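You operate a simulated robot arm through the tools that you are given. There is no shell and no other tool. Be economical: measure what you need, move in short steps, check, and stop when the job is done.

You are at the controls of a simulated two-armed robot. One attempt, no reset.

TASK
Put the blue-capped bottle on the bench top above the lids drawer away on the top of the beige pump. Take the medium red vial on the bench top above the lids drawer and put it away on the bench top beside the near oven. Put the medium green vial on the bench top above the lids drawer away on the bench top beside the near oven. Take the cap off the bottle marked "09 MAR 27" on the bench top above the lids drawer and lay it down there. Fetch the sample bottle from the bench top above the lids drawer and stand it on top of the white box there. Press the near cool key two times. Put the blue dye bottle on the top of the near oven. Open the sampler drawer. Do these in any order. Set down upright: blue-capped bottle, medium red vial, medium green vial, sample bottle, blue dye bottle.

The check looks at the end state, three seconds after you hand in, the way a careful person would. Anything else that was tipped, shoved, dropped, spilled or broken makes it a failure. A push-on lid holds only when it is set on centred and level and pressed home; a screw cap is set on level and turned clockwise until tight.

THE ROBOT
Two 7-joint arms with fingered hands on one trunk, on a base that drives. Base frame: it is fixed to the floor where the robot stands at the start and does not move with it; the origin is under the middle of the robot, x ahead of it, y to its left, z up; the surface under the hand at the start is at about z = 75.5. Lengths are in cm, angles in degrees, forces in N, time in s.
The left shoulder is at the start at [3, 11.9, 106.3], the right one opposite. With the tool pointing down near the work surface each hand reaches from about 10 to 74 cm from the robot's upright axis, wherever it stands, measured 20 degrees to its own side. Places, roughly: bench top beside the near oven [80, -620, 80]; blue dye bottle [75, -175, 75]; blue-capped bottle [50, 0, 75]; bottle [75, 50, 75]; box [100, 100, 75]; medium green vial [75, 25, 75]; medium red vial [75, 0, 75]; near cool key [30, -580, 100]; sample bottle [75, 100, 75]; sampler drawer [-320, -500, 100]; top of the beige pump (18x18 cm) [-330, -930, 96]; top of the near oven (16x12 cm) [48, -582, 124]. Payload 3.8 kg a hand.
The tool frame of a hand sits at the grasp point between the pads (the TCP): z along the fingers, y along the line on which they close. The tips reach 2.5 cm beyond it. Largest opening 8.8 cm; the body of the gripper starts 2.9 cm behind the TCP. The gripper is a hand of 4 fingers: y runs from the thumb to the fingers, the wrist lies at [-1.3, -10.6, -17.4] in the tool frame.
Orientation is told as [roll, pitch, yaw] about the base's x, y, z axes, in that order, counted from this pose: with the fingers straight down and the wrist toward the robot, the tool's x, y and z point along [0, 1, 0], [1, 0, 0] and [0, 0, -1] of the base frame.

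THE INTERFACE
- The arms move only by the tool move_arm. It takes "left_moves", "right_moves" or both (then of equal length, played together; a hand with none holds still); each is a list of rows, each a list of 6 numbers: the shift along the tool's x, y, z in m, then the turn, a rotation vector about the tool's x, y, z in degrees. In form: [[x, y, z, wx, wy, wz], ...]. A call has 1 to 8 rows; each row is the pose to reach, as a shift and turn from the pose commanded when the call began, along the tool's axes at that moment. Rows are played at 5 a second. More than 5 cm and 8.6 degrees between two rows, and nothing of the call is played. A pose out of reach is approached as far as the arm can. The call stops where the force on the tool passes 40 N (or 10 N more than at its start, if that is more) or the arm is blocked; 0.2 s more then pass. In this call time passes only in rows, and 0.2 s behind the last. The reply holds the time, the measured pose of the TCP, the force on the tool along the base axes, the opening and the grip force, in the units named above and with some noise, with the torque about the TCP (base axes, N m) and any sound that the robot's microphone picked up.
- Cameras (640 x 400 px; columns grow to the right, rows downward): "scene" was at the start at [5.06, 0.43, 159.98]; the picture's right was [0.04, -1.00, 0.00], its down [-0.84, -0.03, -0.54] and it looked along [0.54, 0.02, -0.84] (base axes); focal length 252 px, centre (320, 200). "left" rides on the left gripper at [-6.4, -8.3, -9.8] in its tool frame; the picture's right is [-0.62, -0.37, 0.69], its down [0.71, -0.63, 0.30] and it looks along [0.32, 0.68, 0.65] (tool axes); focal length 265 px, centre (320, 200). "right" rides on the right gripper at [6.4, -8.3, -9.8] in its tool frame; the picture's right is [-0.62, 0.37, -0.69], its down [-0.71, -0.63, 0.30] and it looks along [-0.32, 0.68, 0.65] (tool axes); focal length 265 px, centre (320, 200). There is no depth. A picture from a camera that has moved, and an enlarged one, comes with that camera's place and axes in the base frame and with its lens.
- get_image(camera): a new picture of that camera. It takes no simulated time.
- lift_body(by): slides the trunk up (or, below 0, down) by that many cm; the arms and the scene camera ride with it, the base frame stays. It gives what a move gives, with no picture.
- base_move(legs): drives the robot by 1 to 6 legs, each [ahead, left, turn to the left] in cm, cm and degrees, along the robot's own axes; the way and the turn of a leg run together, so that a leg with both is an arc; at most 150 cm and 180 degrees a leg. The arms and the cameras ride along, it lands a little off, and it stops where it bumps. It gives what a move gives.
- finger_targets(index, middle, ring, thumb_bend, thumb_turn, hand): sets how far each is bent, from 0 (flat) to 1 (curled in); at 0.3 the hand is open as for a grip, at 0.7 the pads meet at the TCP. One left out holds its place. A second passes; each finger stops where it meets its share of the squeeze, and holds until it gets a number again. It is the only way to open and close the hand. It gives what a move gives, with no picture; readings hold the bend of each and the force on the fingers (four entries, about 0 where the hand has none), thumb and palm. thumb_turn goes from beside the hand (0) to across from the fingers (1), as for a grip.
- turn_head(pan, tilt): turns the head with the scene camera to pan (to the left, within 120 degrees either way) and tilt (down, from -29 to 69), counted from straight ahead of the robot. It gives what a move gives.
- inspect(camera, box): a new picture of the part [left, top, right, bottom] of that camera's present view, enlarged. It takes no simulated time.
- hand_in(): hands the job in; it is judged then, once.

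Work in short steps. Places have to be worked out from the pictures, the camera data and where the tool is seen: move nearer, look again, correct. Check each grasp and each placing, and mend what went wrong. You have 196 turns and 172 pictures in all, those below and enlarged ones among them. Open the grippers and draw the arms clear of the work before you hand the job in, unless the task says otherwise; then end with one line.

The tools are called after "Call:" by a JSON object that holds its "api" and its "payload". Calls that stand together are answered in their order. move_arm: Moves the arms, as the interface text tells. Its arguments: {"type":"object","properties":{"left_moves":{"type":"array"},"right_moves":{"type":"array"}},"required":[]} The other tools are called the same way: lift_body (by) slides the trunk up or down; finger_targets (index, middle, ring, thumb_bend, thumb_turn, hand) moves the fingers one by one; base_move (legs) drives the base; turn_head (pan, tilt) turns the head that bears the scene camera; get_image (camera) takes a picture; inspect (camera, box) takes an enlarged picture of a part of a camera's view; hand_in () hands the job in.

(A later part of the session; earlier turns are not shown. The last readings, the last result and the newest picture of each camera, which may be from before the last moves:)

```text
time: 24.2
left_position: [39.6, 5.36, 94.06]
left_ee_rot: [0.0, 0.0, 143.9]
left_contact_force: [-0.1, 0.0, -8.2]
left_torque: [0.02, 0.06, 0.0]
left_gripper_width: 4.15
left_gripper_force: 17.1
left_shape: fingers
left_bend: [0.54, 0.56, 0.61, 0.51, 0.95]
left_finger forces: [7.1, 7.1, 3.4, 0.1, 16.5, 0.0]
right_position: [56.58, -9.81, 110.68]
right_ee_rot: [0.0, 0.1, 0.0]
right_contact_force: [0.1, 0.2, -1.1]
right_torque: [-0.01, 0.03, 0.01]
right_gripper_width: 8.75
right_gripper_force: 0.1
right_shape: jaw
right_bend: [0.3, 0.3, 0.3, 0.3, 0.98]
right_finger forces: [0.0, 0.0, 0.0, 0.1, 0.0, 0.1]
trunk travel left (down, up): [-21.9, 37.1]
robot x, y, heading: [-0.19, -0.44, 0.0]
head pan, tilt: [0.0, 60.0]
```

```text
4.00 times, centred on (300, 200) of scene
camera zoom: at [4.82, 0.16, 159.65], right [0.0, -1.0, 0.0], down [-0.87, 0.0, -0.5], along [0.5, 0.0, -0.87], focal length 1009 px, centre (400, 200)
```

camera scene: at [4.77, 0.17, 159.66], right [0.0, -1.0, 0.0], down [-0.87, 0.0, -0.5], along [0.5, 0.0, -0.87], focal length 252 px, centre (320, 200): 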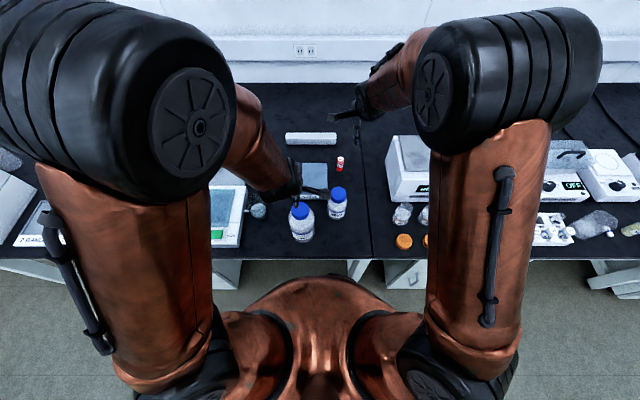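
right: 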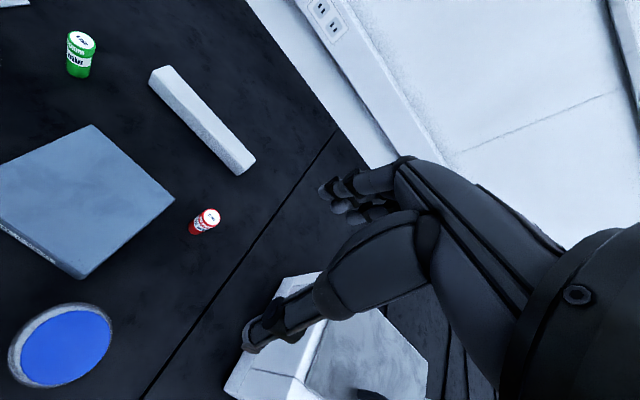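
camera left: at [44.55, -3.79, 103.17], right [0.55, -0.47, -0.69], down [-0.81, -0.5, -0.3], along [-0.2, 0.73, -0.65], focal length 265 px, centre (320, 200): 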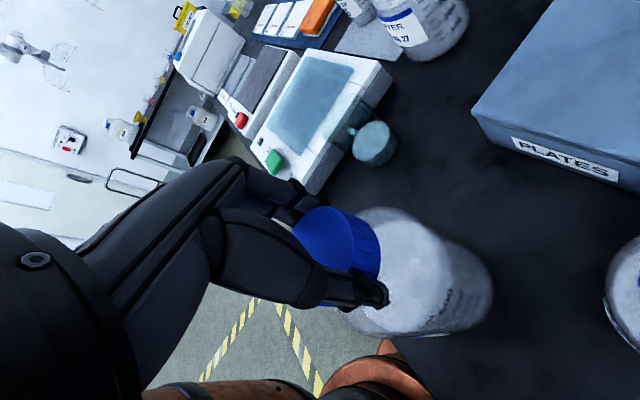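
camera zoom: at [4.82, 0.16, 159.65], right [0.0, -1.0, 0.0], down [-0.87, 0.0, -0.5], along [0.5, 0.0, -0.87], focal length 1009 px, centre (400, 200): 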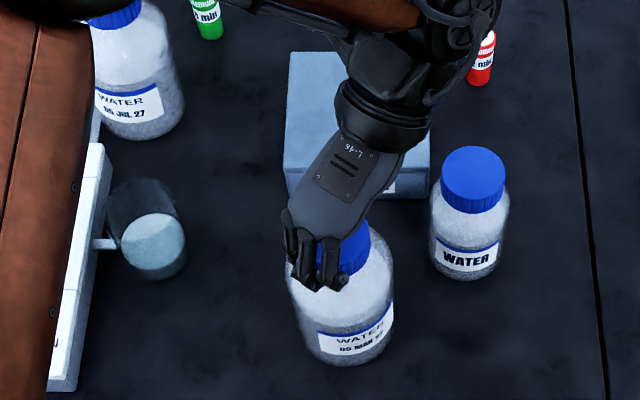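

The bottle came up with the cap (8 N), so threads still hold. I set it back down and keep turning.

Call:
{"api": "move_arm", "payload": {"left_moves": [[0, 0, 0.003, 0, 0, 0], [0, 0, 0.007, 0, 0, 0], [0, 0, 0.006, 0, 0, -8], [0, 0, 0.006, 0, 0, -16], [0, 0, 0.005, 0, 0, -24], [0, 0, 0.005, 0, 0, -32], [0, 0, 0.004, 0, 0, -40], [0, 0, 0.004, 0, 0, -48]]}}

Call:
{"api": "inspect", "payload": {"camera": "scene", "box": [240, 150, 360, 250]}}

```text
time: 26.0
left_position: [39.74, 5.48, 93.82]
left_ee_rot: [0.0, 0.0, -167.8]
left_contact_force: [-0.2, 0.2, -4.4]
left_torque: [-0.08, 0.21, -0.04]
left_gripper_width: 4.16
left_gripper_force: 17.6
left_shape: fingers
left_bend: [0.54, 0.56, 0.61, 0.51, 0.95]
left_finger forces: [7.2, 7.6, 3.6, 0.1, 17.2, 0.0]
right_position: [56.46, -9.61, 110.64]
right_ee_rot: [-0.1, 0.2, 0.0]
right_contact_force: [-0.3, -0.1, 0.8]
right_torque: [0.03, 0.04, 0.01]
right_gripper_width: 8.77
right_gripper_force: 0.1
right_shape: jaw
right_bend: [0.3, 0.3, 0.3, 0.3, 0.98]
right_finger forces: [0.0, 0.0, 0.0, 0.0, 0.0, 0.0]
trunk travel left (down, up): [-21.9, 37.1]
robot x, y, heading: [0.04, -0.24, -0.2]
head pan, tilt: [0.0, 60.0]
```

```text
4.00 times, centred on (300, 200) of scene
camera zoom: at [4.8, 0.22, 159.65], right [0.0, -1.0, 0.0], down [-0.87, 0.0, -0.5], along [0.5, 0.0, -0.87], focal length 1009 px, centre (400, 200)
```

zoom: 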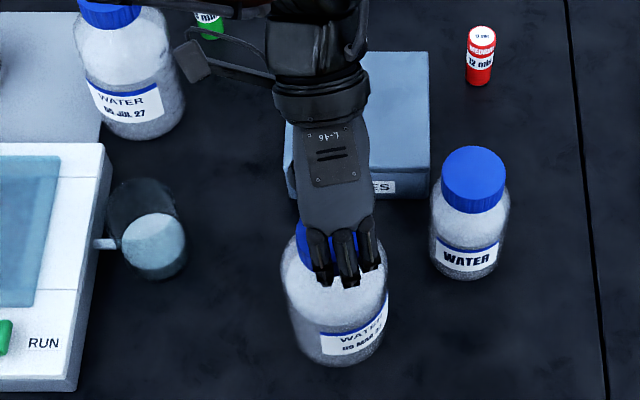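

Now at 192°. I keep turning another 56°.

Call:
{"api": "move_arm", "payload": {"left_moves": [[0, 0, 0.001, 0, 0, -8], [0, 0, 0.001, 0, 0, -16], [0, 0, 0.001, 0, 0, -24], [0, 0, 0.001, 0, 0, -32], [0, 0, 0.0, 0, 0, -40], [0, 0, 0.0, 0, 0, -48], [0, 0, 0.0, 0, 0, -56]]}}

Call:
{"api": "inspect", "payload": {"camera": "scene", "box": [240, 150, 360, 250]}}

```text
time: 27.6
left_position: [39.7, 5.47, 93.79]
left_ee_rot: [0.1, 0.0, -111.8]
left_contact_force: [0.3, -1.1, -4.0]
left_torque: [-0.35, 0.06, 0.0]
left_gripper_width: 4.15
left_gripper_force: 18.5
left_shape: fingers
left_bend: [0.54, 0.56, 0.61, 0.51, 0.95]
left_finger forces: [7.6, 8.0, 3.9, 0.1, 17.8, 0.0]
right_position: [56.41, -9.7, 110.64]
right_ee_rot: [-0.1, 0.1, 0.0]
right_contact_force: [0.4, -0.5, 0.2]
right_torque: [0.02, 0.0, 0.0]
right_gripper_width: 8.77
right_gripper_force: 0.0
right_shape: jaw
right_bend: [0.3, 0.3, 0.3, 0.3, 0.98]
right_finger forces: [0.1, 0.0, 0.0, 0.0, 0.0, 0.1]
trunk travel left (down, up): [-21.9, 37.1]
robot x, y, heading: [0.22, -0.06, -0.3]
head pan, tilt: [0.0, 60.0]
```

```text
4.00 times, centred on (300, 200) of scene
camera zoom: at [4.78, 0.18, 159.66], right [0.0, -1.0, 0.0], down [-0.87, 0.0, -0.5], along [0.5, 0.0, -0.87], focal length 1009 px, centre (400, 200)
```

zoom: 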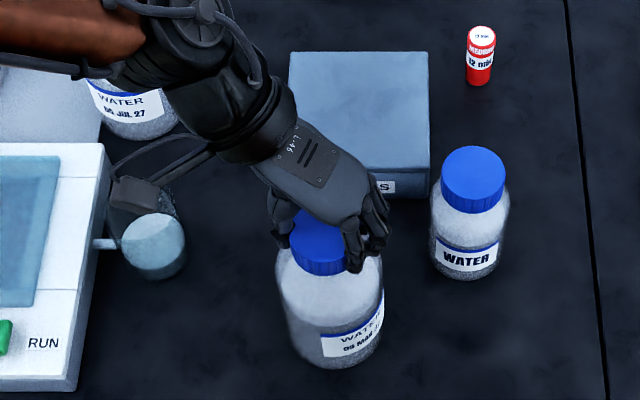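

248° turned, with no twist torque left. I test-lift again.

Call:
{"api": "move_arm", "payload": {"left_moves": [[0, 0, -0.004, 0, 0, 0], [0, 0, -0.009, 0, 0, 0]]}}

Call:
{"api": "inspect", "payload": {"camera": "scene", "box": [240, 150, 360, 250]}}

```text
time: 28.2
left_position: [39.79, 5.47, 94.56]
left_ee_rot: [-0.1, 0.0, -111.9]
left_contact_force: [-0.2, -0.1, -6.1]
left_torque: [-0.05, 0.01, -0.01]
left_gripper_width: 4.14
left_gripper_force: 16.8
left_shape: fingers
left_bend: [0.54, 0.56, 0.61, 0.51, 0.95]
left_finger forces: [6.9, 6.9, 3.2, 0.0, 16.2, 0.0]
right_position: [56.58, -9.72, 110.63]
right_ee_rot: [0.0, 0.1, 0.1]
right_contact_force: [-1.0, -0.1, -0.5]
right_torque: [0.04, -0.01, 0.02]
right_gripper_width: 8.75
right_gripper_force: 0.1
right_shape: jaw
right_bend: [0.3, 0.3, 0.3, 0.3, 0.98]
right_finger forces: [0.0, 0.0, 0.0, 0.0, 0.0, 0.1]
trunk travel left (down, up): [-21.9, 37.1]
robot x, y, heading: [-0.01, -0.12, -0.0]
head pan, tilt: [0.0, 60.0]
```

```text
4.00 times, centred on (300, 200) of scene
camera zoom: at [4.83, 0.17, 159.65], right [0.0, -1.0, 0.0], down [-0.87, 0.0, -0.5], along [0.5, 0.0, -0.87], focal length 1009 px, centre (400, 200)
```

zoom: 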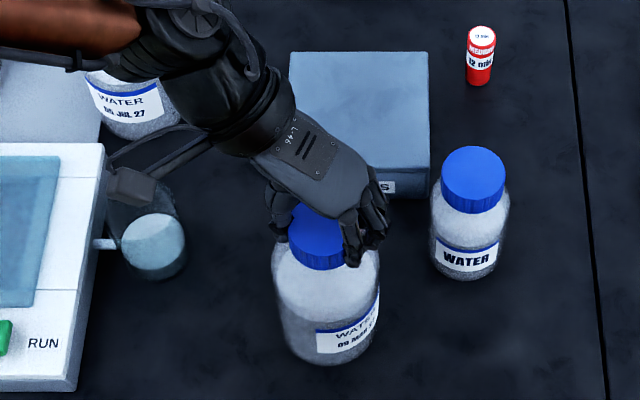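

Still engaged. I lower it back and turn on.

Call:
{"api": "move_arm", "payload": {"left_moves": [[0, 0, 0.005, 0, 0, 0], [0, 0, 0.009, 0, 0, 0], [0, 0, 0.009, 0, 0, -8], [0, 0, 0.008, 0, 0, -16], [0, 0, 0.008, 0, 0, -24], [0, 0, 0.007, 0, 0, -32], [0, 0, 0.007, 0, 0, -40], [0, 0, 0.006, 0, 0, -48]]}}

Call:
{"api": "move_arm", "payload": {"left_moves": [[0, 0, 0, 0, 0, -8], [0, 0, 0, 0, 0, -16], [0, 0, 0, 0, 0, -24], [0, 0, -0.001, 0, 0, -32], [0, 0, -0.001, 0, 0, -40], [0, 0, -0.001, 0, 0, -48], [0, 0, -0.001, 0, 0, -56]]}}

Call:
{"api": "inspect", "payload": {"camera": "scene", "box": [240, 150, 360, 250]}}

```text
time: 30.0
left_position: [39.67, 5.51, 93.99]
left_ee_rot: [0.0, 0.0, -63.8]
left_contact_force: [-0.1, -0.1, -8.1]
left_torque: [-0.06, 0.0, 0.01]
left_gripper_width: 4.15
left_gripper_force: 16.7
left_shape: fingers
left_bend: [0.54, 0.56, 0.61, 0.51, 0.95]
left_finger forces: [7.0, 6.9, 3.2, 0.0, 16.0, 0.1]
right_position: [56.61, -9.7, 110.73]
right_ee_rot: [0.0, 0.1, 0.0]
right_contact_force: [-0.9, -0.2, 0.5]
right_torque: [0.02, 0.01, 0.03]
right_gripper_width: 8.77
right_gripper_force: 0.0
right_shape: jaw
right_bend: [0.3, 0.3, 0.3, 0.3, 0.98]
right_finger forces: [0.0, 0.0, 0.1, 0.0, 0.0, 0.0]
trunk travel left (down, up): [-21.9, 37.1]
robot x, y, heading: [-0.15, 0.05, 0.0]
head pan, tilt: [0.0, 60.0]
```

```text
time: 31.6
left_position: [40.55, 7.21, 94.69]
left_ee_rot: [-0.3, -0.1, -28.2]
left_contact_force: [0.0, 0.5, -7.6]
left_torque: [-0.04, -0.06, -0.03]
left_gripper_width: 4.15
left_gripper_force: 16.3
left_shape: fingers
left_bend: [0.54, 0.57, 0.61, 0.51, 0.95]
left_finger forces: [7.3, 6.5, 3.4, 0.0, 16.0, 0.0]
left hand out of reach, approached as far as the arm can: row 5, 6, 7
right_position: [56.56, -9.57, 110.68]
right_ee_rot: [0.0, 0.1, 0.0]
right_contact_force: [-0.7, -0.4, -0.8]
right_torque: [0.0, 0.02, 0.02]
right_gripper_width: 8.75
right_gripper_force: 0.1
right_shape: jaw
right_bend: [0.3, 0.3, 0.3, 0.3, 0.98]
right_finger forces: [0.0, 0.0, 0.0, 0.0, 0.0, 0.0]
trunk travel left (down, up): [-21.9, 37.1]
robot x, y, heading: [0.21, 0.06, 0.2]
head pan, tilt: [0.0, 60.0]
```

```text
4.00 times, centred on (300, 200) of scene
camera zoom: at [4.84, 0.24, 159.66], right [0.0, -1.0, 0.0], down [-0.87, 0.0, -0.5], along [0.5, 0.0, -0.87], focal length 1009 px, centre (400, 200)
```

zoom: 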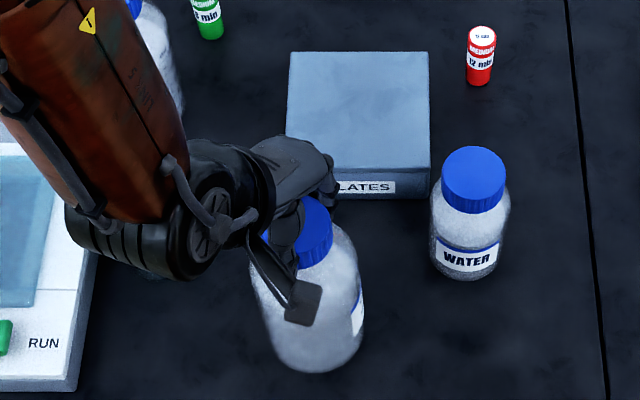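

The wrist reached its limit with the bottle hanging slightly. I turn back a little, over its old place, and set the bottle down.

Call:
{"api": "move_arm", "payload": {"left_moves": [[0, 0, -0.002, 0, 0, 8], [0, 0, -0.002, 0, 0, 16], [0, 0, -0.002, 0, 0, 24], [0, 0, -0.002, 0, 0, 30], [0, 0, 0.002, 0, 0, 30], [0, 0, 0.005, 0, 0, 30], [0, 0, 0.008, 0, 0, 30]]}}

Call:
{"api": "inspect", "payload": {"camera": "scene", "box": [240, 150, 360, 250]}}

```text
time: 33.2
left_position: [40.56, 7.14, 93.95]
left_ee_rot: [0.0, -0.3, -58.4]
left_contact_force: [-1.2, -1.1, -1.6]
left_torque: [-0.03, -0.04, -0.03]
left_gripper_width: 4.09
left_gripper_force: 17.3
left_shape: fingers
left_bend: [0.54, 0.57, 0.61, 0.51, 0.94]
left_finger forces: [7.0, 6.4, 3.2, 0.0, 16.7, 0.1]
right_position: [56.42, -9.65, 110.76]
right_ee_rot: [0.0, 0.0, 0.0]
right_contact_force: [-0.2, -0.3, 0.2]
right_torque: [-0.02, 0.01, 0.0]
right_gripper_width: 8.77
right_gripper_force: 0.0
right_shape: jaw
right_bend: [0.3, 0.3, 0.3, 0.3, 0.98]
right_finger forces: [0.0, 0.1, 0.1, 0.1, 0.0, 0.0]
trunk travel left (down, up): [-21.9, 37.1]
robot x, y, heading: [-0.14, -0.22, -0.1]
head pan, tilt: [0.0, 60.0]
```

```text
4.00 times, centred on (300, 200) of scene
camera zoom: at [4.73, 0.16, 159.67], right [0.0, -1.0, 0.0], down [-0.87, 0.0, -0.5], along [0.5, 0.0, -0.87], focal length 1009 px, centre (400, 200)
```

zoom: 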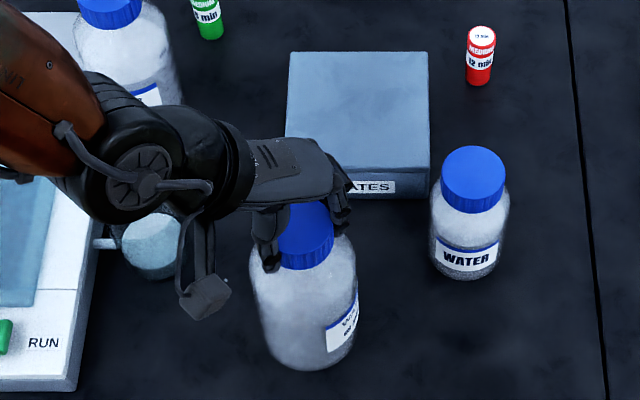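

The bottle stands again (at about [40.5, 7.2]). I lower the last bit, release, rise 4 cm and wind the wrist back.

Call:
{"api": "move_arm", "payload": {"left_moves": [[0, 0, 0.002, 0, 0, 0]]}}

Call:
{"api": "finger_targets", "payload": {"hand": "left", "index": 0.3, "middle": 0.3, "ring": 0.3, "thumb_bend": 0.3}}

Call:
{"api": "move_arm", "payload": {"left_moves": [[0, 0, -0.03, 0, 0, 0], [0, 0, -0.05, 0, 0, 8.5], [0, 0, -0.05, 0, 0, 17], [0, 0, -0.05, 0, 0, 25.5], [0, 0, -0.05, 0, 0, 34], [0, 0, -0.05, 0, 0, 42.5], [0, 0, -0.05, 0, 0, 51], [0, 0, -0.05, 0, 0, 59.5]]}}

Call:
{"api": "move_arm", "payload": {"left_moves": [[0, 0, 0, 0, 0, 8.5], [0, 0, 0, 0, 0, 17], [0, 0, 0, 0, 0, 25.5], [0, 0, 0, 0, 0, 34], [0, 0, 0, 0, 0, 42.5], [0, 0, 0, 0, 0, 51], [0, 0, 0, 0, 0, 59.5], [0, 0, 0, 0, 0, 68]]}}

Call:
{"api": "move_arm", "payload": {"left_moves": [[0, 0, 0, 0, 0, 8.5], [0, 0, 0, 0, 0, 17], [0, 0, 0, 0, 0, 25.5], [0, 0, 0, 0, 0, 34], [0, 0, 0, 0, 0, 42.5], [0, 0, 0, 0, 0, 51], [0, 0, 0, 0, 0, 59.5], [0, 0, 0, 0, 0, 68]]}}

Call:
{"api": "inspect", "payload": {"camera": "scene", "box": [240, 150, 360, 250]}}

Call:
{"api": "get_image", "payload": {"camera": "left"}}

```text
time: 33.6
left_position: [40.55, 7.11, 93.91]
left_ee_rot: [-0.1, -0.2, -58.3]
left_contact_force: [-2.1, 1.0, 5.5]
left_torque: [-0.02, -0.09, -0.01]
left_gripper_width: 4.08
left_gripper_force: 17.4
left_shape: fingers
left_bend: [0.54, 0.57, 0.61, 0.51, 0.94]
left_finger forces: [6.9, 6.5, 3.1, 0.0, 18.2, 0.0]
right_position: [56.46, -9.75, 110.74]
right_ee_rot: [0.0, -0.1, -0.1]
right_contact_force: [0.7, 0.1, -0.1]
right_torque: [0.03, 0.02, 0.05]
right_gripper_width: 8.75
right_gripper_force: 0.0
right_shape: jaw
right_bend: [0.3, 0.3, 0.3, 0.3, 0.98]
right_finger forces: [0.0, 0.0, 0.1, 0.0, 0.0, 0.0]
trunk travel left (down, up): [-21.9, 37.1]
robot x, y, heading: [-0.17, -0.44, 0.1]
head pan, tilt: [0.0, 60.0]
```

```text
time: 34.6
left_position: [40.61, 7.11, 93.66]
left_ee_rot: [-0.1, -0.2, -58.2]
left_contact_force: [-0.5, 0.0, -0.6]
left_torque: [-0.01, 0.01, 0.02]
left_gripper_width: 8.54
left_gripper_force: 0.6
left_shape: fingers
left_bend: [0.3, 0.3, 0.3, 0.29, 0.97]
left_finger forces: [0.0, 0.0, 0.0, 0.1, 0.7, 0.0]
right_position: [56.38, -9.72, 110.72]
right_ee_rot: [0.1, 0.0, 0.1]
right_contact_force: [0.7, 0.8, -0.3]
right_torque: [0.04, -0.03, 0.03]
right_gripper_width: 8.78
right_gripper_force: 0.0
right_shape: jaw
right_bend: [0.3, 0.3, 0.3, 0.3, 0.98]
right_finger forces: [0.1, 0.1, 0.1, 0.1, 0.0, 0.0]
trunk travel left (down, up): [-21.9, 37.1]
robot x, y, heading: [0.13, 0.06, 0.1]
head pan, tilt: [0.0, 60.0]
```

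```text
time: 36.4
left_position: [40.61, 7.13, 98.7]
left_ee_rot: [0.1, -0.1, -118.1]
left_contact_force: [-0.6, -0.1, -0.9]
left_torque: [0.03, -0.01, -0.01]
left_gripper_width: 8.49
left_gripper_force: 0.1
left_shape: fingers
left_bend: [0.3, 0.3, 0.3, 0.3, 0.97]
left_finger forces: [0.0, 0.0, 0.1, 0.0, 0.0, 0.0]
right_position: [56.5, -9.67, 110.72]
right_ee_rot: [0.0, 0.1, 0.0]
right_contact_force: [0.7, 0.5, -0.2]
right_torque: [-0.05, -0.01, -0.01]
right_gripper_width: 8.78
right_gripper_force: 0.0
right_shape: jaw
right_bend: [0.3, 0.3, 0.3, 0.3, 0.98]
right_finger forces: [0.0, 0.0, 0.0, 0.0, 0.0, 0.0]
trunk travel left (down, up): [-21.9, 37.1]
robot x, y, heading: [-0.02, 0.09, -0.1]
head pan, tilt: [0.0, 60.0]
```

```text
time: 38.2
left_position: [40.46, 7.07, 98.75]
left_ee_rot: [0.2, 0.0, 174.1]
left_contact_force: [-0.3, 0.8, 0.4]
left_torque: [-0.01, 0.0, -0.02]
left_gripper_width: 8.5
left_gripper_force: 0.1
left_shape: fingers
left_bend: [0.3, 0.3, 0.3, 0.3, 0.97]
left_finger forces: [0.0, 0.0, 0.0, 0.0, 0.0, 0.0]
right_position: [56.54, -9.78, 110.65]
right_ee_rot: [0.0, 0.1, 0.0]
right_contact_force: [-0.3, 0.1, 0.7]
right_torque: [-0.04, 0.0, -0.02]
right_gripper_width: 8.75
right_gripper_force: 0.1
right_shape: jaw
right_bend: [0.3, 0.3, 0.3, 0.3, 0.98]
right_finger forces: [0.0, 0.1, 0.0, 0.1, 0.0, 0.0]
trunk travel left (down, up): [-21.9, 37.1]
robot x, y, heading: [0.13, -0.21, 0.0]
head pan, tilt: [0.0, 60.0]
```

```text
time: 40.0
left_position: [40.59, 7.18, 98.61]
left_ee_rot: [0.1, 0.2, 106.0]
left_contact_force: [-0.4, -0.4, 0.4]
left_torque: [-0.03, 0.02, -0.01]
left_gripper_width: 8.5
left_gripper_force: 0.1
left_shape: fingers
left_bend: [0.3, 0.3, 0.3, 0.3, 0.97]
left_finger forces: [0.0, 0.0, 0.0, 0.0, 0.0, 0.0]
right_position: [56.52, -9.74, 110.7]
right_ee_rot: [0.0, 0.0, 0.0]
right_contact_force: [0.5, -0.6, 0.4]
right_torque: [0.01, 0.01, 0.01]
right_gripper_width: 8.75
right_gripper_force: 0.0
right_shape: jaw
right_bend: [0.3, 0.3, 0.3, 0.3, 0.98]
right_finger forces: [0.0, 0.1, 0.0, 0.1, 0.0, 0.0]
trunk travel left (down, up): [-21.9, 37.1]
robot x, y, heading: [-0.02, -0.17, 0.2]
head pan, tilt: [0.0, 60.0]
```

```text
4.00 times, centred on (300, 200) of scene
camera zoom: at [4.74, 0.14, 159.66], right [0.0, -1.0, 0.0], down [-0.87, 0.0, -0.5], along [0.5, 0.0, -0.87], focal length 1009 px, centre (400, 200)
```

zoom: 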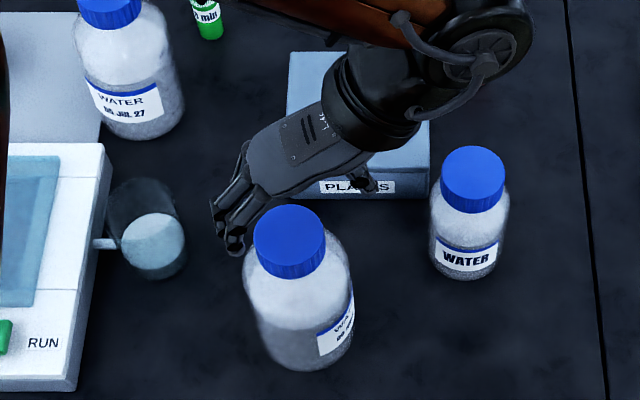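

```text
135 pictures are left
camera left: at [49.0, 1.01, 108.59], right [0.7, -0.19, -0.69], down [-0.51, -0.8, -0.3], along [-0.5, 0.57, -0.66], focal length 265 px, centre (320, 200)
```

left: 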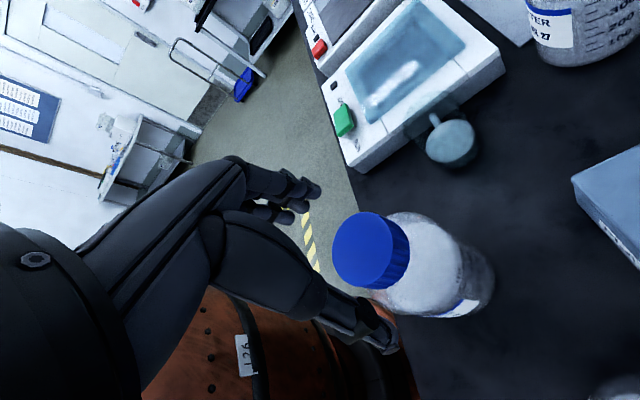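

The cap is now at about [40.4, 8.1, 93]. I shift over it, descend and regrip.

Call:
{"api": "move_arm", "payload": {"left_moves": [[-0.001, 0.009, 0.0, 0, 0, 0], [-0.001, 0.009, 0.025, 0, 0, 0], [-0.001, 0.009, 0.048, 0, 0, 0]]}}

Call:
{"api": "finger_targets", "payload": {"hand": "left", "index": 0.65, "middle": 0.65, "ring": 0.65, "thumb_bend": 0.65}}

Call:
{"api": "get_image", "payload": {"camera": "left"}}

```text
time: 40.8
left_position: [40.51, 8.02, 93.74]
left_ee_rot: [0.1, 0.2, 106.0]
left_contact_force: [0.3, 0.2, 0.2]
left_torque: [-0.01, -0.02, 0.03]
left_gripper_width: 8.47
left_gripper_force: 0.1
left_shape: fingers
left_bend: [0.3, 0.3, 0.3, 0.3, 0.97]
left_finger forces: [0.1, 0.1, 0.0, 0.1, 0.1, 0.0]
right_position: [56.45, -9.84, 110.66]
right_ee_rot: [0.0, 0.0, 0.0]
right_contact_force: [0.3, -0.5, 0.2]
right_torque: [0.04, 0.0, 0.01]
right_gripper_width: 8.78
right_gripper_force: 0.0
right_shape: jaw
right_bend: [0.3, 0.3, 0.3, 0.3, 0.98]
right_finger forces: [0.0, 0.0, 0.0, 0.0, 0.0, 0.0]
trunk travel left (down, up): [-21.9, 37.1]
robot x, y, heading: [0.25, 0.01, 0.1]
head pan, tilt: [0.0, 60.0]
```

```text
time: 41.8
left_position: [40.57, 8.05, 93.77]
left_ee_rot: [0.1, 0.2, 106.3]
left_contact_force: [-1.8, 3.1, -0.3]
left_torque: [0.27, 0.14, 0.02]
left_gripper_width: 4.17
left_gripper_force: 17.9
left_shape: fingers
left_bend: [0.53, 0.54, 0.6, 0.51, 0.95]
left_finger forces: [6.7, 8.3, 3.2, 0.0, 16.3, 0.0]
right_position: [56.45, -9.69, 110.74]
right_ee_rot: [-0.1, 0.0, 0.0]
right_contact_force: [0.6, 0.7, -0.3]
right_torque: [-0.02, -0.04, 0.0]
right_gripper_width: 8.77
right_gripper_force: 0.0
right_shape: jaw
right_bend: [0.3, 0.3, 0.3, 0.3, 0.98]
right_finger forces: [0.0, 0.1, 0.0, 0.0, 0.1, 0.0]
trunk travel left (down, up): [-21.9, 37.1]
robot x, y, heading: [-0.21, -0.07, 0.3]
head pan, tilt: [0.0, 60.0]
```

```text
134 pictures are left
camera left: at [48.96, 1.93, 103.67], right [0.7, -0.18, -0.69], down [-0.51, -0.81, -0.3], along [-0.5, 0.56, -0.66], focal length 265 px, centre (320, 200)
```

left: 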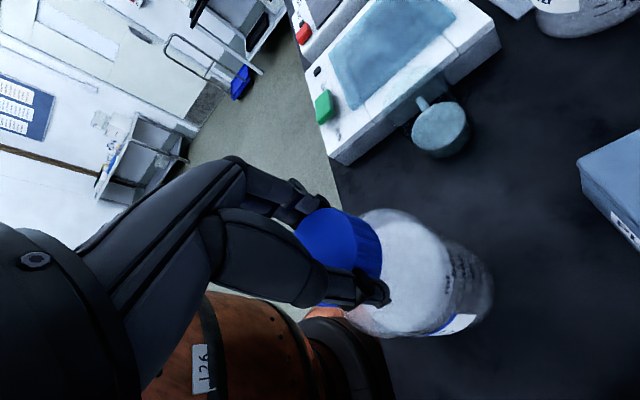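

A firm grip again. I turn counter-clockwise about 190° more at constant height.

Call:
{"api": "move_arm", "payload": {"left_moves": [[0, 0, 0, 0, 0, -8.5], [0, 0, 0, 0, 0, -17], [0, 0, 0, 0, 0, -25.5], [0, 0, 0, 0, 0, -34], [0, 0, 0, 0, 0, -42.5], [0, 0, 0, 0, 0, -51], [0, 0, 0, 0, 0, -59.5], [0, 0, 0, 0, 0, -68]]}}

Call:
{"api": "move_arm", "payload": {"left_moves": [[0, 0, 0, 0, 0, -8.5], [0, 0, 0, 0, 0, -17], [0, 0, 0, 0, 0, -25.5], [0, 0, 0, 0, 0, -34], [0, 0, 0, 0, 0, -42.5], [0, 0, 0, 0, 0, -51], [0, 0, 0, 0, 0, -59.5], [0, 0, 0, 0, 0, -68]]}}

Call:
{"api": "inspect", "payload": {"camera": "scene", "box": [240, 150, 360, 250]}}

```text
time: 43.6
left_position: [40.34, 8.11, 93.96]
left_ee_rot: [0.3, 0.0, 174.3]
left_contact_force: [-1.6, -1.5, 0.1]
left_torque: [0.01, 0.02, 0.03]
left_gripper_width: 4.07
left_gripper_force: 16.1
left_shape: fingers
left_bend: [0.54, 0.55, 0.61, 0.51, 0.95]
left_finger forces: [6.4, 7.6, 3.4, 0.0, 15.3, 0.0]
right_position: [56.49, -9.62, 110.7]
right_ee_rot: [0.1, 0.0, 0.0]
right_contact_force: [-0.3, -0.7, 0.2]
right_torque: [0.03, -0.01, 0.0]
right_gripper_width: 8.75
right_gripper_force: 0.0
right_shape: jaw
right_bend: [0.3, 0.3, 0.3, 0.3, 0.98]
right_finger forces: [0.1, 0.0, 0.1, 0.0, 0.1, 0.1]
trunk travel left (down, up): [-21.9, 37.1]
robot x, y, heading: [-0.13, 0.35, -0.1]
head pan, tilt: [0.0, 60.0]
```

```text
time: 45.4
left_position: [40.32, 8.07, 93.95]
left_ee_rot: [0.1, -0.2, -117.8]
left_contact_force: [0.7, -2.0, 0.2]
left_torque: [-0.07, -0.01, -0.05]
left_gripper_width: 4.08
left_gripper_force: 16.8
left_shape: fingers
left_bend: [0.54, 0.55, 0.61, 0.51, 0.95]
left_finger forces: [6.4, 7.5, 3.6, 0.1, 15.1, 0.1]
right_position: [56.48, -9.52, 110.73]
right_ee_rot: [0.1, 0.1, 0.1]
right_contact_force: [-0.6, -0.1, -0.3]
right_torque: [0.0, -0.01, 0.0]
right_gripper_width: 8.75
right_gripper_force: 0.1
right_shape: jaw
right_bend: [0.3, 0.3, 0.3, 0.3, 0.98]
right_finger forces: [0.0, 0.0, 0.1, 0.0, 0.1, 0.0]
trunk travel left (down, up): [-21.9, 37.1]
robot x, y, heading: [-0.04, -0.43, -0.1]
head pan, tilt: [0.0, 60.0]
```

```text
4.00 times, centred on (300, 200) of scene
camera zoom: at [4.76, 0.17, 159.66], right [0.0, -1.0, 0.0], down [-0.87, 0.0, -0.5], along [0.5, 0.0, -0.87], focal length 1009 px, centre (400, 200)
```

zoom: 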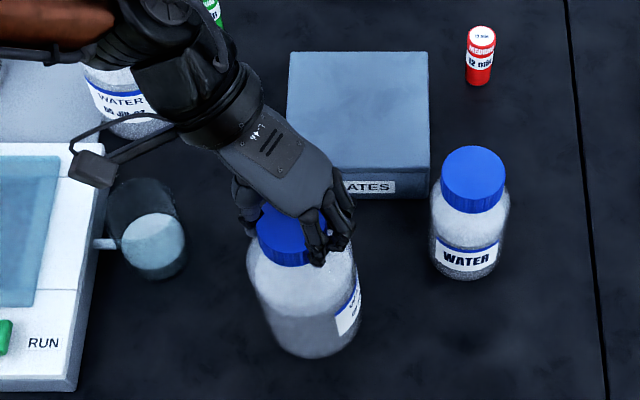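

Torque and lift are near zero; the cap may be free. I test-lift 1 cm.

Call:
{"api": "move_arm", "payload": {"left_moves": [[0, 0, -0.003, 0, 0, 0], [0, 0, -0.006, 0, 0, 0], [0, 0, -0.01, 0, 0, 0]]}}

Call:
{"api": "inspect", "payload": {"camera": "scene", "box": [240, 150, 360, 250]}}

```text
time: 46.2
left_position: [40.38, 8.0, 94.87]
left_ee_rot: [0.1, -0.3, -117.9]
left_contact_force: [0.2, -1.3, -1.2]
left_torque: [-0.05, 0.0, -0.01]
left_gripper_width: 4.03
left_gripper_force: 16.6
left_shape: fingers
left_bend: [0.54, 0.55, 0.61, 0.51, 0.95]
left_finger forces: [6.3, 7.4, 3.5, 0.1, 15.5, 0.0]
right_position: [56.57, -9.7, 110.74]
right_ee_rot: [-0.2, 0.1, 0.0]
right_contact_force: [0.5, 0.1, -0.3]
right_torque: [-0.01, -0.05, 0.01]
right_gripper_width: 8.74
right_gripper_force: 0.1
right_shape: jaw
right_bend: [0.3, 0.3, 0.3, 0.3, 0.98]
right_finger forces: [0.0, 0.0, 0.1, 0.1, 0.1, 0.0]
trunk travel left (down, up): [-21.9, 37.1]
robot x, y, heading: [0.25, 0.04, -0.1]
head pan, tilt: [0.0, 60.0]
```

```text
4.00 times, centred on (300, 200) of scene
camera zoom: at [4.79, 0.15, 159.66], right [0.0, -1.0, 0.0], down [-0.87, 0.0, -0.5], along [0.5, 0.0, -0.87], focal length 1009 px, centre (400, 200)
```

zoom: 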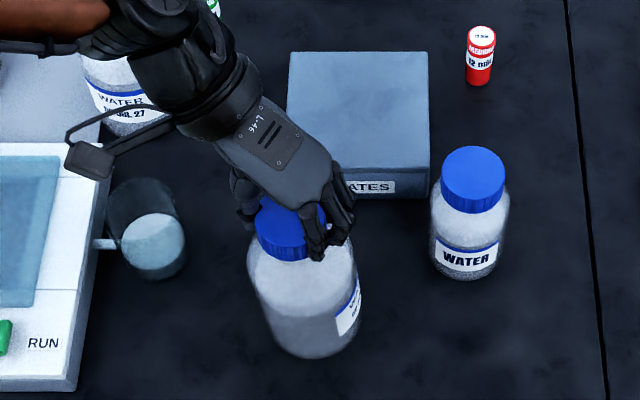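

The bottle stays while the cap rises: it is free. I lift it straight up.

Call:
{"api": "move_arm", "payload": {"left_moves": [[0, 0, -0.01, 0, 0, 0], [0, 0, -0.025, 0, 0, 0], [0, 0, -0.06, 0, 0, 0], [0, 0, -0.08, 0, 0, 0]]}}

Call:
{"api": "get_image", "payload": {"camera": "scene"}}

Call:
{"api": "inspect", "payload": {"camera": "scene", "box": [240, 150, 360, 250]}}

```text
time: 47.2
left_position: [40.49, 7.94, 103.01]
left_ee_rot: [0.1, -0.2, -117.8]
left_contact_force: [0.7, -0.1, -0.8]
left_torque: [0.01, -0.04, -0.01]
left_gripper_width: 4.08
left_gripper_force: 16.6
left_shape: fingers
left_bend: [0.54, 0.56, 0.61, 0.51, 0.95]
left_finger forces: [6.4, 7.2, 3.3, 0.1, 16.2, 0.0]
right_position: [56.49, -9.64, 110.55]
right_ee_rot: [0.0, 0.1, 0.0]
right_contact_force: [0.5, 0.1, 0.1]
right_torque: [0.0, 0.0, -0.01]
right_gripper_width: 8.78
right_gripper_force: 0.0
right_shape: jaw
right_bend: [0.3, 0.3, 0.3, 0.3, 0.98]
right_finger forces: [0.1, 0.1, 0.0, 0.0, 0.1, 0.0]
trunk travel left (down, up): [-21.9, 37.1]
robot x, y, heading: [-0.02, 0.01, 0.1]
head pan, tilt: [0.0, 60.0]
```

```text
131 pictures are left
camera scene: at [4.77, 0.17, 159.66], right [0.0, -1.0, 0.0], down [-0.87, 0.0, -0.5], along [0.5, 0.0, -0.87], focal length 252 px, centre (320, 200)
```

scene: 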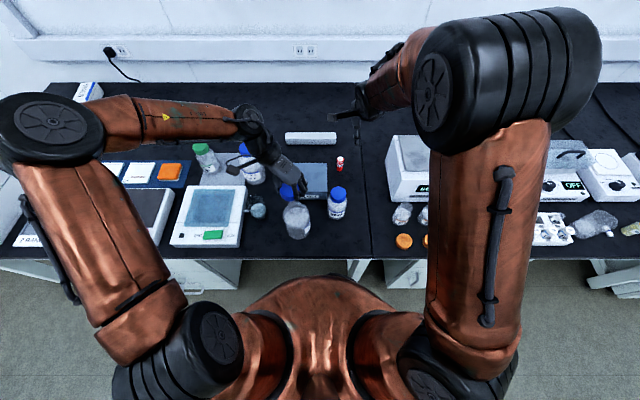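

```text
4.00 times, centred on (300, 200) of scene
camera zoom: at [4.77, 0.17, 159.66], right [0.0, -1.0, 0.0], down [-0.87, 0.0, -0.5], along [0.5, 0.0, -0.87], focal length 1009 px, centre (400, 200)
```

zoom: 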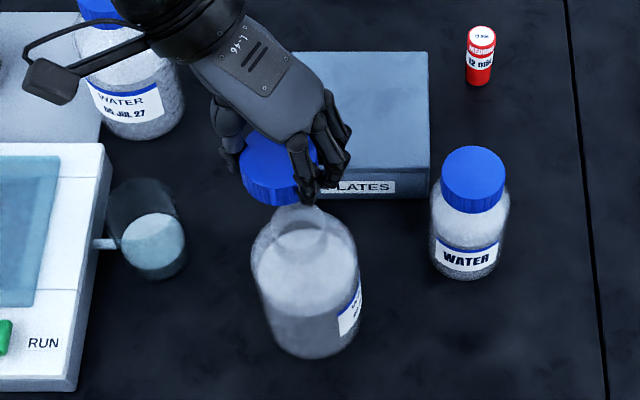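

The cap is off and held. I carry it at height to a free spot near [36, -9], turning the wrist toward the robot on the way.

Call:
{"api": "move_arm", "payload": {"left_moves": [[0.005, 0.021, 0, 0, 0, -8.5], [0.01, 0.043, 0, 0, 0, -17], [0.015, 0.064, 0, 0, 0, -25.5], [0.02, 0.085, 0, 0, 0, -34], [0.025, 0.106, 0, 0, 0, -42.5], [0.03, 0.128, 0, 0, 0, -51], [0.035, 0.149, 0, 0, 0, -59.5], [0.04, 0.17, 0, 0, 0, -68]]}}

Call:
{"api": "get_image", "payload": {"camera": "left"}}

Call:
{"api": "inspect", "payload": {"camera": "scene", "box": [260, 160, 400, 260]}}

```text
time: 49.0
left_position: [37.04, -7.33, 102.93]
left_ee_rot: [-0.3, -0.3, -50.1]
left_contact_force: [0.6, -0.5, 0.2]
left_torque: [0.01, 0.0, 0.03]
left_gripper_width: 4.05
left_gripper_force: 16.6
left_shape: fingers
left_bend: [0.54, 0.56, 0.61, 0.51, 0.95]
left_finger forces: [6.5, 7.2, 3.3, 0.0, 16.0, 0.0]
left hand out of reach, approached as far as the arm can: row 8
right_position: [56.43, -9.71, 110.68]
right_ee_rot: [0.0, 0.0, 0.1]
right_contact_force: [-0.3, 0.5, 0.1]
right_torque: [-0.02, 0.01, 0.02]
right_gripper_width: 8.79
right_gripper_force: 0.1
right_shape: jaw
right_bend: [0.3, 0.3, 0.3, 0.3, 0.98]
right_finger forces: [0.0, 0.1, 0.1, 0.0, 0.0, 0.0]
trunk travel left (down, up): [-21.9, 37.1]
robot x, y, heading: [-0.24, 0.32, 0.0]
head pan, tilt: [0.0, 60.0]
```

```text
129 pictures are left
camera left: at [26.63, -5.01, 112.72], right [-0.71, -0.12, -0.69], down [0.14, 0.94, -0.31], along [0.69, -0.32, -0.65], focal length 265 px, centre (320, 200)
```

left: 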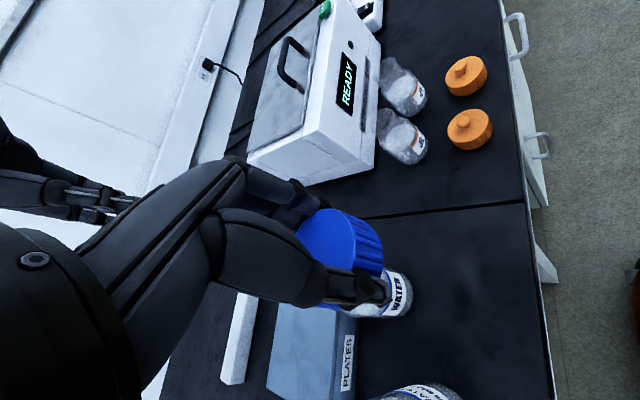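

```text
4.00 times, centred on (330, 210) of scene
camera zoom: at [4.75, 0.13, 159.66], right [0.0, -1.0, 0.0], down [-0.87, 0.0, -0.5], along [0.5, 0.0, -0.87], focal length 1009 px, centre (280, 160)
```

zoom: 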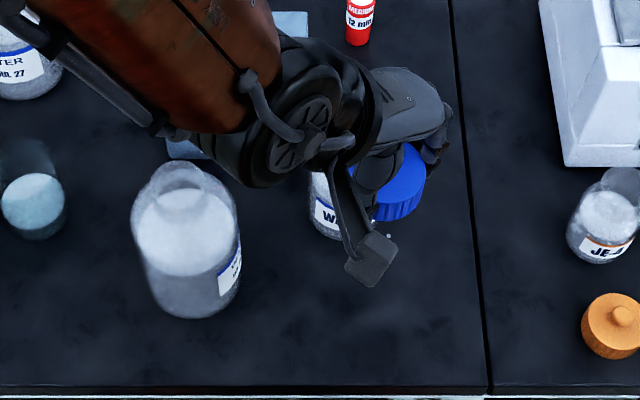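

Lowering here would bring the forearm down over the open bottle. I go instead to the free spot on the other side, about [35.5, 18], with the wrist over the low balance.

Call:
{"api": "move_arm", "payload": {"left_moves": [[0.025, -0.034, 0, 0, 0, 5], [0.05, -0.068, 0, 0, 0, 10], [0.075, -0.101, 0, 0, 0, 15], [0.1, -0.135, 0, 0, 0, 20], [0.126, -0.169, 0, 0, 0, 25], [0.151, -0.203, 0, 0, 0, 30]]}}

Call:
{"api": "get_image", "payload": {"camera": "scene"}}

Call:
{"api": "get_image", "payload": {"camera": "left"}}

```text
time: 50.4
left_position: [35.36, 17.85, 102.62]
left_ee_rot: [-0.2, -0.3, -79.9]
left_contact_force: [-0.2, 0.3, 0.4]
left_torque: [-0.01, 0.04, -0.02]
left_gripper_width: 4.03
left_gripper_force: 16.4
left_shape: fingers
left_bend: [0.54, 0.56, 0.61, 0.51, 0.95]
left_finger forces: [6.6, 7.3, 3.3, 0.0, 15.8, 0.0]
right_position: [56.42, -9.61, 110.63]
right_ee_rot: [0.0, 0.0, 0.0]
right_contact_force: [0.3, 0.6, -0.2]
right_torque: [-0.02, -0.03, -0.03]
right_gripper_width: 8.76
right_gripper_force: 0.0
right_shape: jaw
right_bend: [0.3, 0.3, 0.3, 0.3, 0.98]
right_finger forces: [0.1, 0.0, 0.0, 0.0, 0.0, 0.1]
trunk travel left (down, up): [-21.9, 37.1]
robot x, y, heading: [-0.07, -0.0, -0.2]
head pan, tilt: [0.0, 60.0]
```

```text
127 pictures are left
camera scene: at [4.74, 0.23, 159.66], right [0.0, -1.0, 0.0], down [-0.87, 0.0, -0.5], along [0.5, 0.0, -0.87], focal length 252 px, centre (320, 200)
```

scene: 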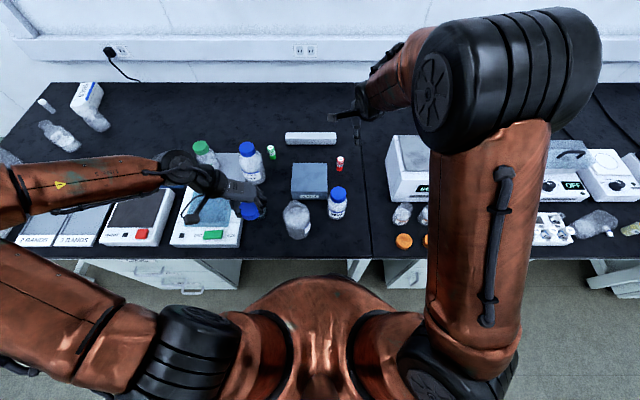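

```text
126 pictures are left
camera left: at [27.48, 25.1, 112.49], right [-0.67, 0.25, -0.69], down [0.59, 0.74, -0.31], along [0.44, -0.62, -0.65], focal length 265 px, centre (320, 200)
```

left: 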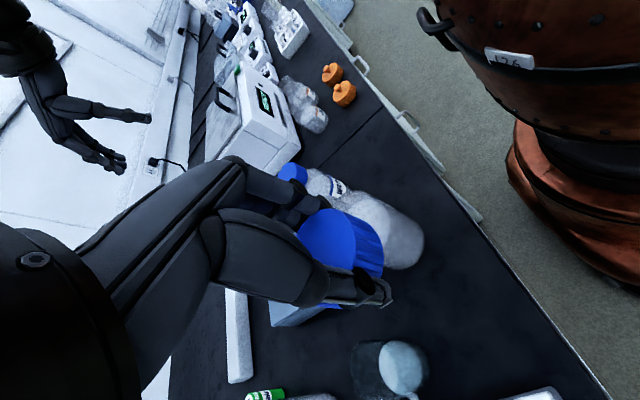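

The spot below looks clear. I lower the cap toward the bench.

Call:
{"api": "move_arm", "payload": {"left_moves": [[0, 0, 0.05, 0, 0, 0], [0, 0, 0.1, 0, 0, 0], [0, 0, 0.15, 0, 0, 0], [0, 0, 0.19, 0, 0, 0], [0, 0, 0.21, 0, 0, 0], [0, 0, 0.225, 0, 0, 0]]}}

Call:
{"api": "get_image", "payload": {"camera": "left"}}

Call:
{"api": "inspect", "payload": {"camera": "scene", "box": [160, 150, 340, 270]}}

```text
time: 51.8
left_position: [35.51, 17.67, 80.1]
left_ee_rot: [0.0, -0.2, -79.9]
left_contact_force: [0.1, 0.4, -0.4]
left_torque: [-0.03, -0.01, -0.02]
left_gripper_width: 4.02
left_gripper_force: 16.5
left_shape: fingers
left_bend: [0.54, 0.56, 0.61, 0.51, 0.95]
left_finger forces: [6.4, 7.1, 3.5, 0.2, 15.7, 0.0]
right_position: [56.51, -9.69, 110.71]
right_ee_rot: [0.0, 0.0, 0.1]
right_contact_force: [0.3, -1.3, 0.0]
right_torque: [0.0, -0.03, -0.03]
right_gripper_width: 8.79
right_gripper_force: 0.1
right_shape: jaw
right_bend: [0.3, 0.3, 0.3, 0.3, 0.98]
right_finger forces: [0.0, 0.0, 0.1, 0.0, 0.0, 0.0]
trunk travel left (down, up): [-21.9, 37.1]
robot x, y, heading: [0.15, -0.25, -0.1]
head pan, tilt: [0.0, 60.0]
```

```text
125 pictures are left
camera left: at [27.63, 24.87, 90.05], right [-0.68, 0.25, -0.69], down [0.59, 0.74, -0.31], along [0.44, -0.62, -0.65], focal length 265 px, centre (320, 200)
```

left: 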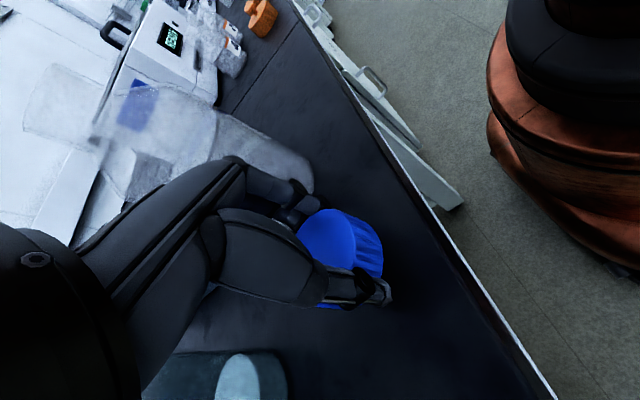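

```text
3.33 times, centred on (250, 210) of scene
camera zoom: at [4.79, 0.19, 159.66], right [0.0, -1.0, 0.0], down [-0.87, 0.0, -0.5], along [0.5, 0.0, -0.87], focal length 841 px, centre (553, 167)
```

zoom: 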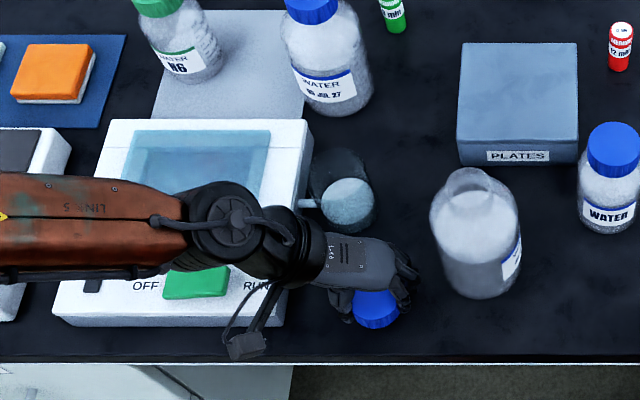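

Clear all round. I lower until contact, then open slightly and rise.

Call:
{"api": "move_arm", "payload": {"left_moves": [[0, 0, 0.005, 0, 0, 0], [0, 0, 0.01, 0, 0, 0], [0, 0, 0.014, 0, 0, 0]]}}

Call:
{"api": "finger_targets", "payload": {"hand": "left", "index": 0.4, "middle": 0.4, "ring": 0.4, "thumb_bend": 0.38}}

Call:
{"api": "inspect", "payload": {"camera": "scene", "box": [200, 190, 320, 270]}}

```text
time: 52.6
left_position: [35.34, 17.72, 78.92]
left_ee_rot: [0.0, -0.3, -79.9]
left_contact_force: [-0.7, 0.1, -1.2]
left_torque: [0.01, 0.0, 0.0]
left_gripper_width: 4.03
left_gripper_force: 16.4
left_shape: fingers
left_bend: [0.54, 0.56, 0.61, 0.51, 0.95]
left_finger forces: [6.6, 7.1, 3.4, 0.0, 15.7, 0.1]
right_position: [56.48, -9.7, 110.68]
right_ee_rot: [0.0, 0.1, 0.0]
right_contact_force: [0.0, -0.1, 0.1]
right_torque: [0.01, 0.04, -0.02]
right_gripper_width: 8.78
right_gripper_force: 0.1
right_shape: jaw
right_bend: [0.3, 0.3, 0.3, 0.3, 0.98]
right_finger forces: [0.0, 0.0, 0.1, 0.0, 0.0, 0.0]
trunk travel left (down, up): [-21.9, 37.1]
robot x, y, heading: [-0.14, -0.31, 0.1]
head pan, tilt: [0.0, 60.0]
```

```text
time: 53.6
left_position: [35.37, 17.66, 78.89]
left_ee_rot: [-0.1, -0.2, -79.9]
left_contact_force: [-0.1, 0.2, 0.4]
left_torque: [-0.04, -0.01, 0.03]
left_gripper_width: 6.52
left_gripper_force: 0.0
left_shape: fingers
left_bend: [0.4, 0.4, 0.4, 0.38, 0.97]
left_finger forces: [0.0, 0.0, 0.0, 0.0, 0.1, 0.0]
right_position: [56.47, -9.6, 110.74]
right_ee_rot: [0.0, 0.1, 0.0]
right_contact_force: [0.2, 0.3, -0.6]
right_torque: [-0.03, 0.01, 0.0]
right_gripper_width: 8.76
right_gripper_force: 0.0
right_shape: jaw
right_bend: [0.3, 0.3, 0.3, 0.3, 0.98]
right_finger forces: [0.0, 0.0, 0.0, 0.0, 0.1, 0.0]
trunk travel left (down, up): [-21.9, 37.1]
robot x, y, heading: [0.08, 0.03, 0.2]
head pan, tilt: [0.0, 60.0]
```

```text
5.00 times, centred on (260, 230) of scene
camera zoom: at [4.77, 0.18, 159.66], right [0.0, -1.0, 0.0], down [-0.87, 0.0, -0.5], along [0.5, 0.0, -0.87], focal length 1261 px, centre (620, 50)
```

zoom: 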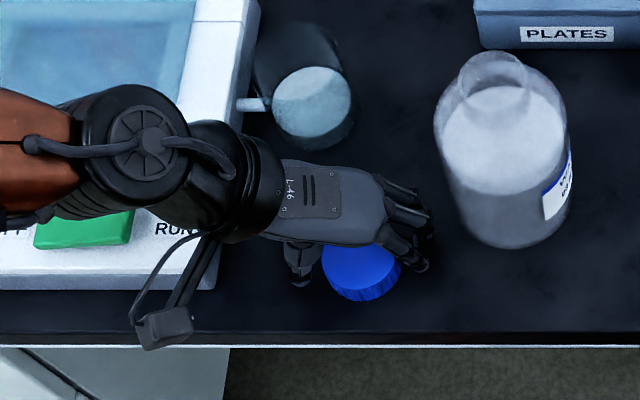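

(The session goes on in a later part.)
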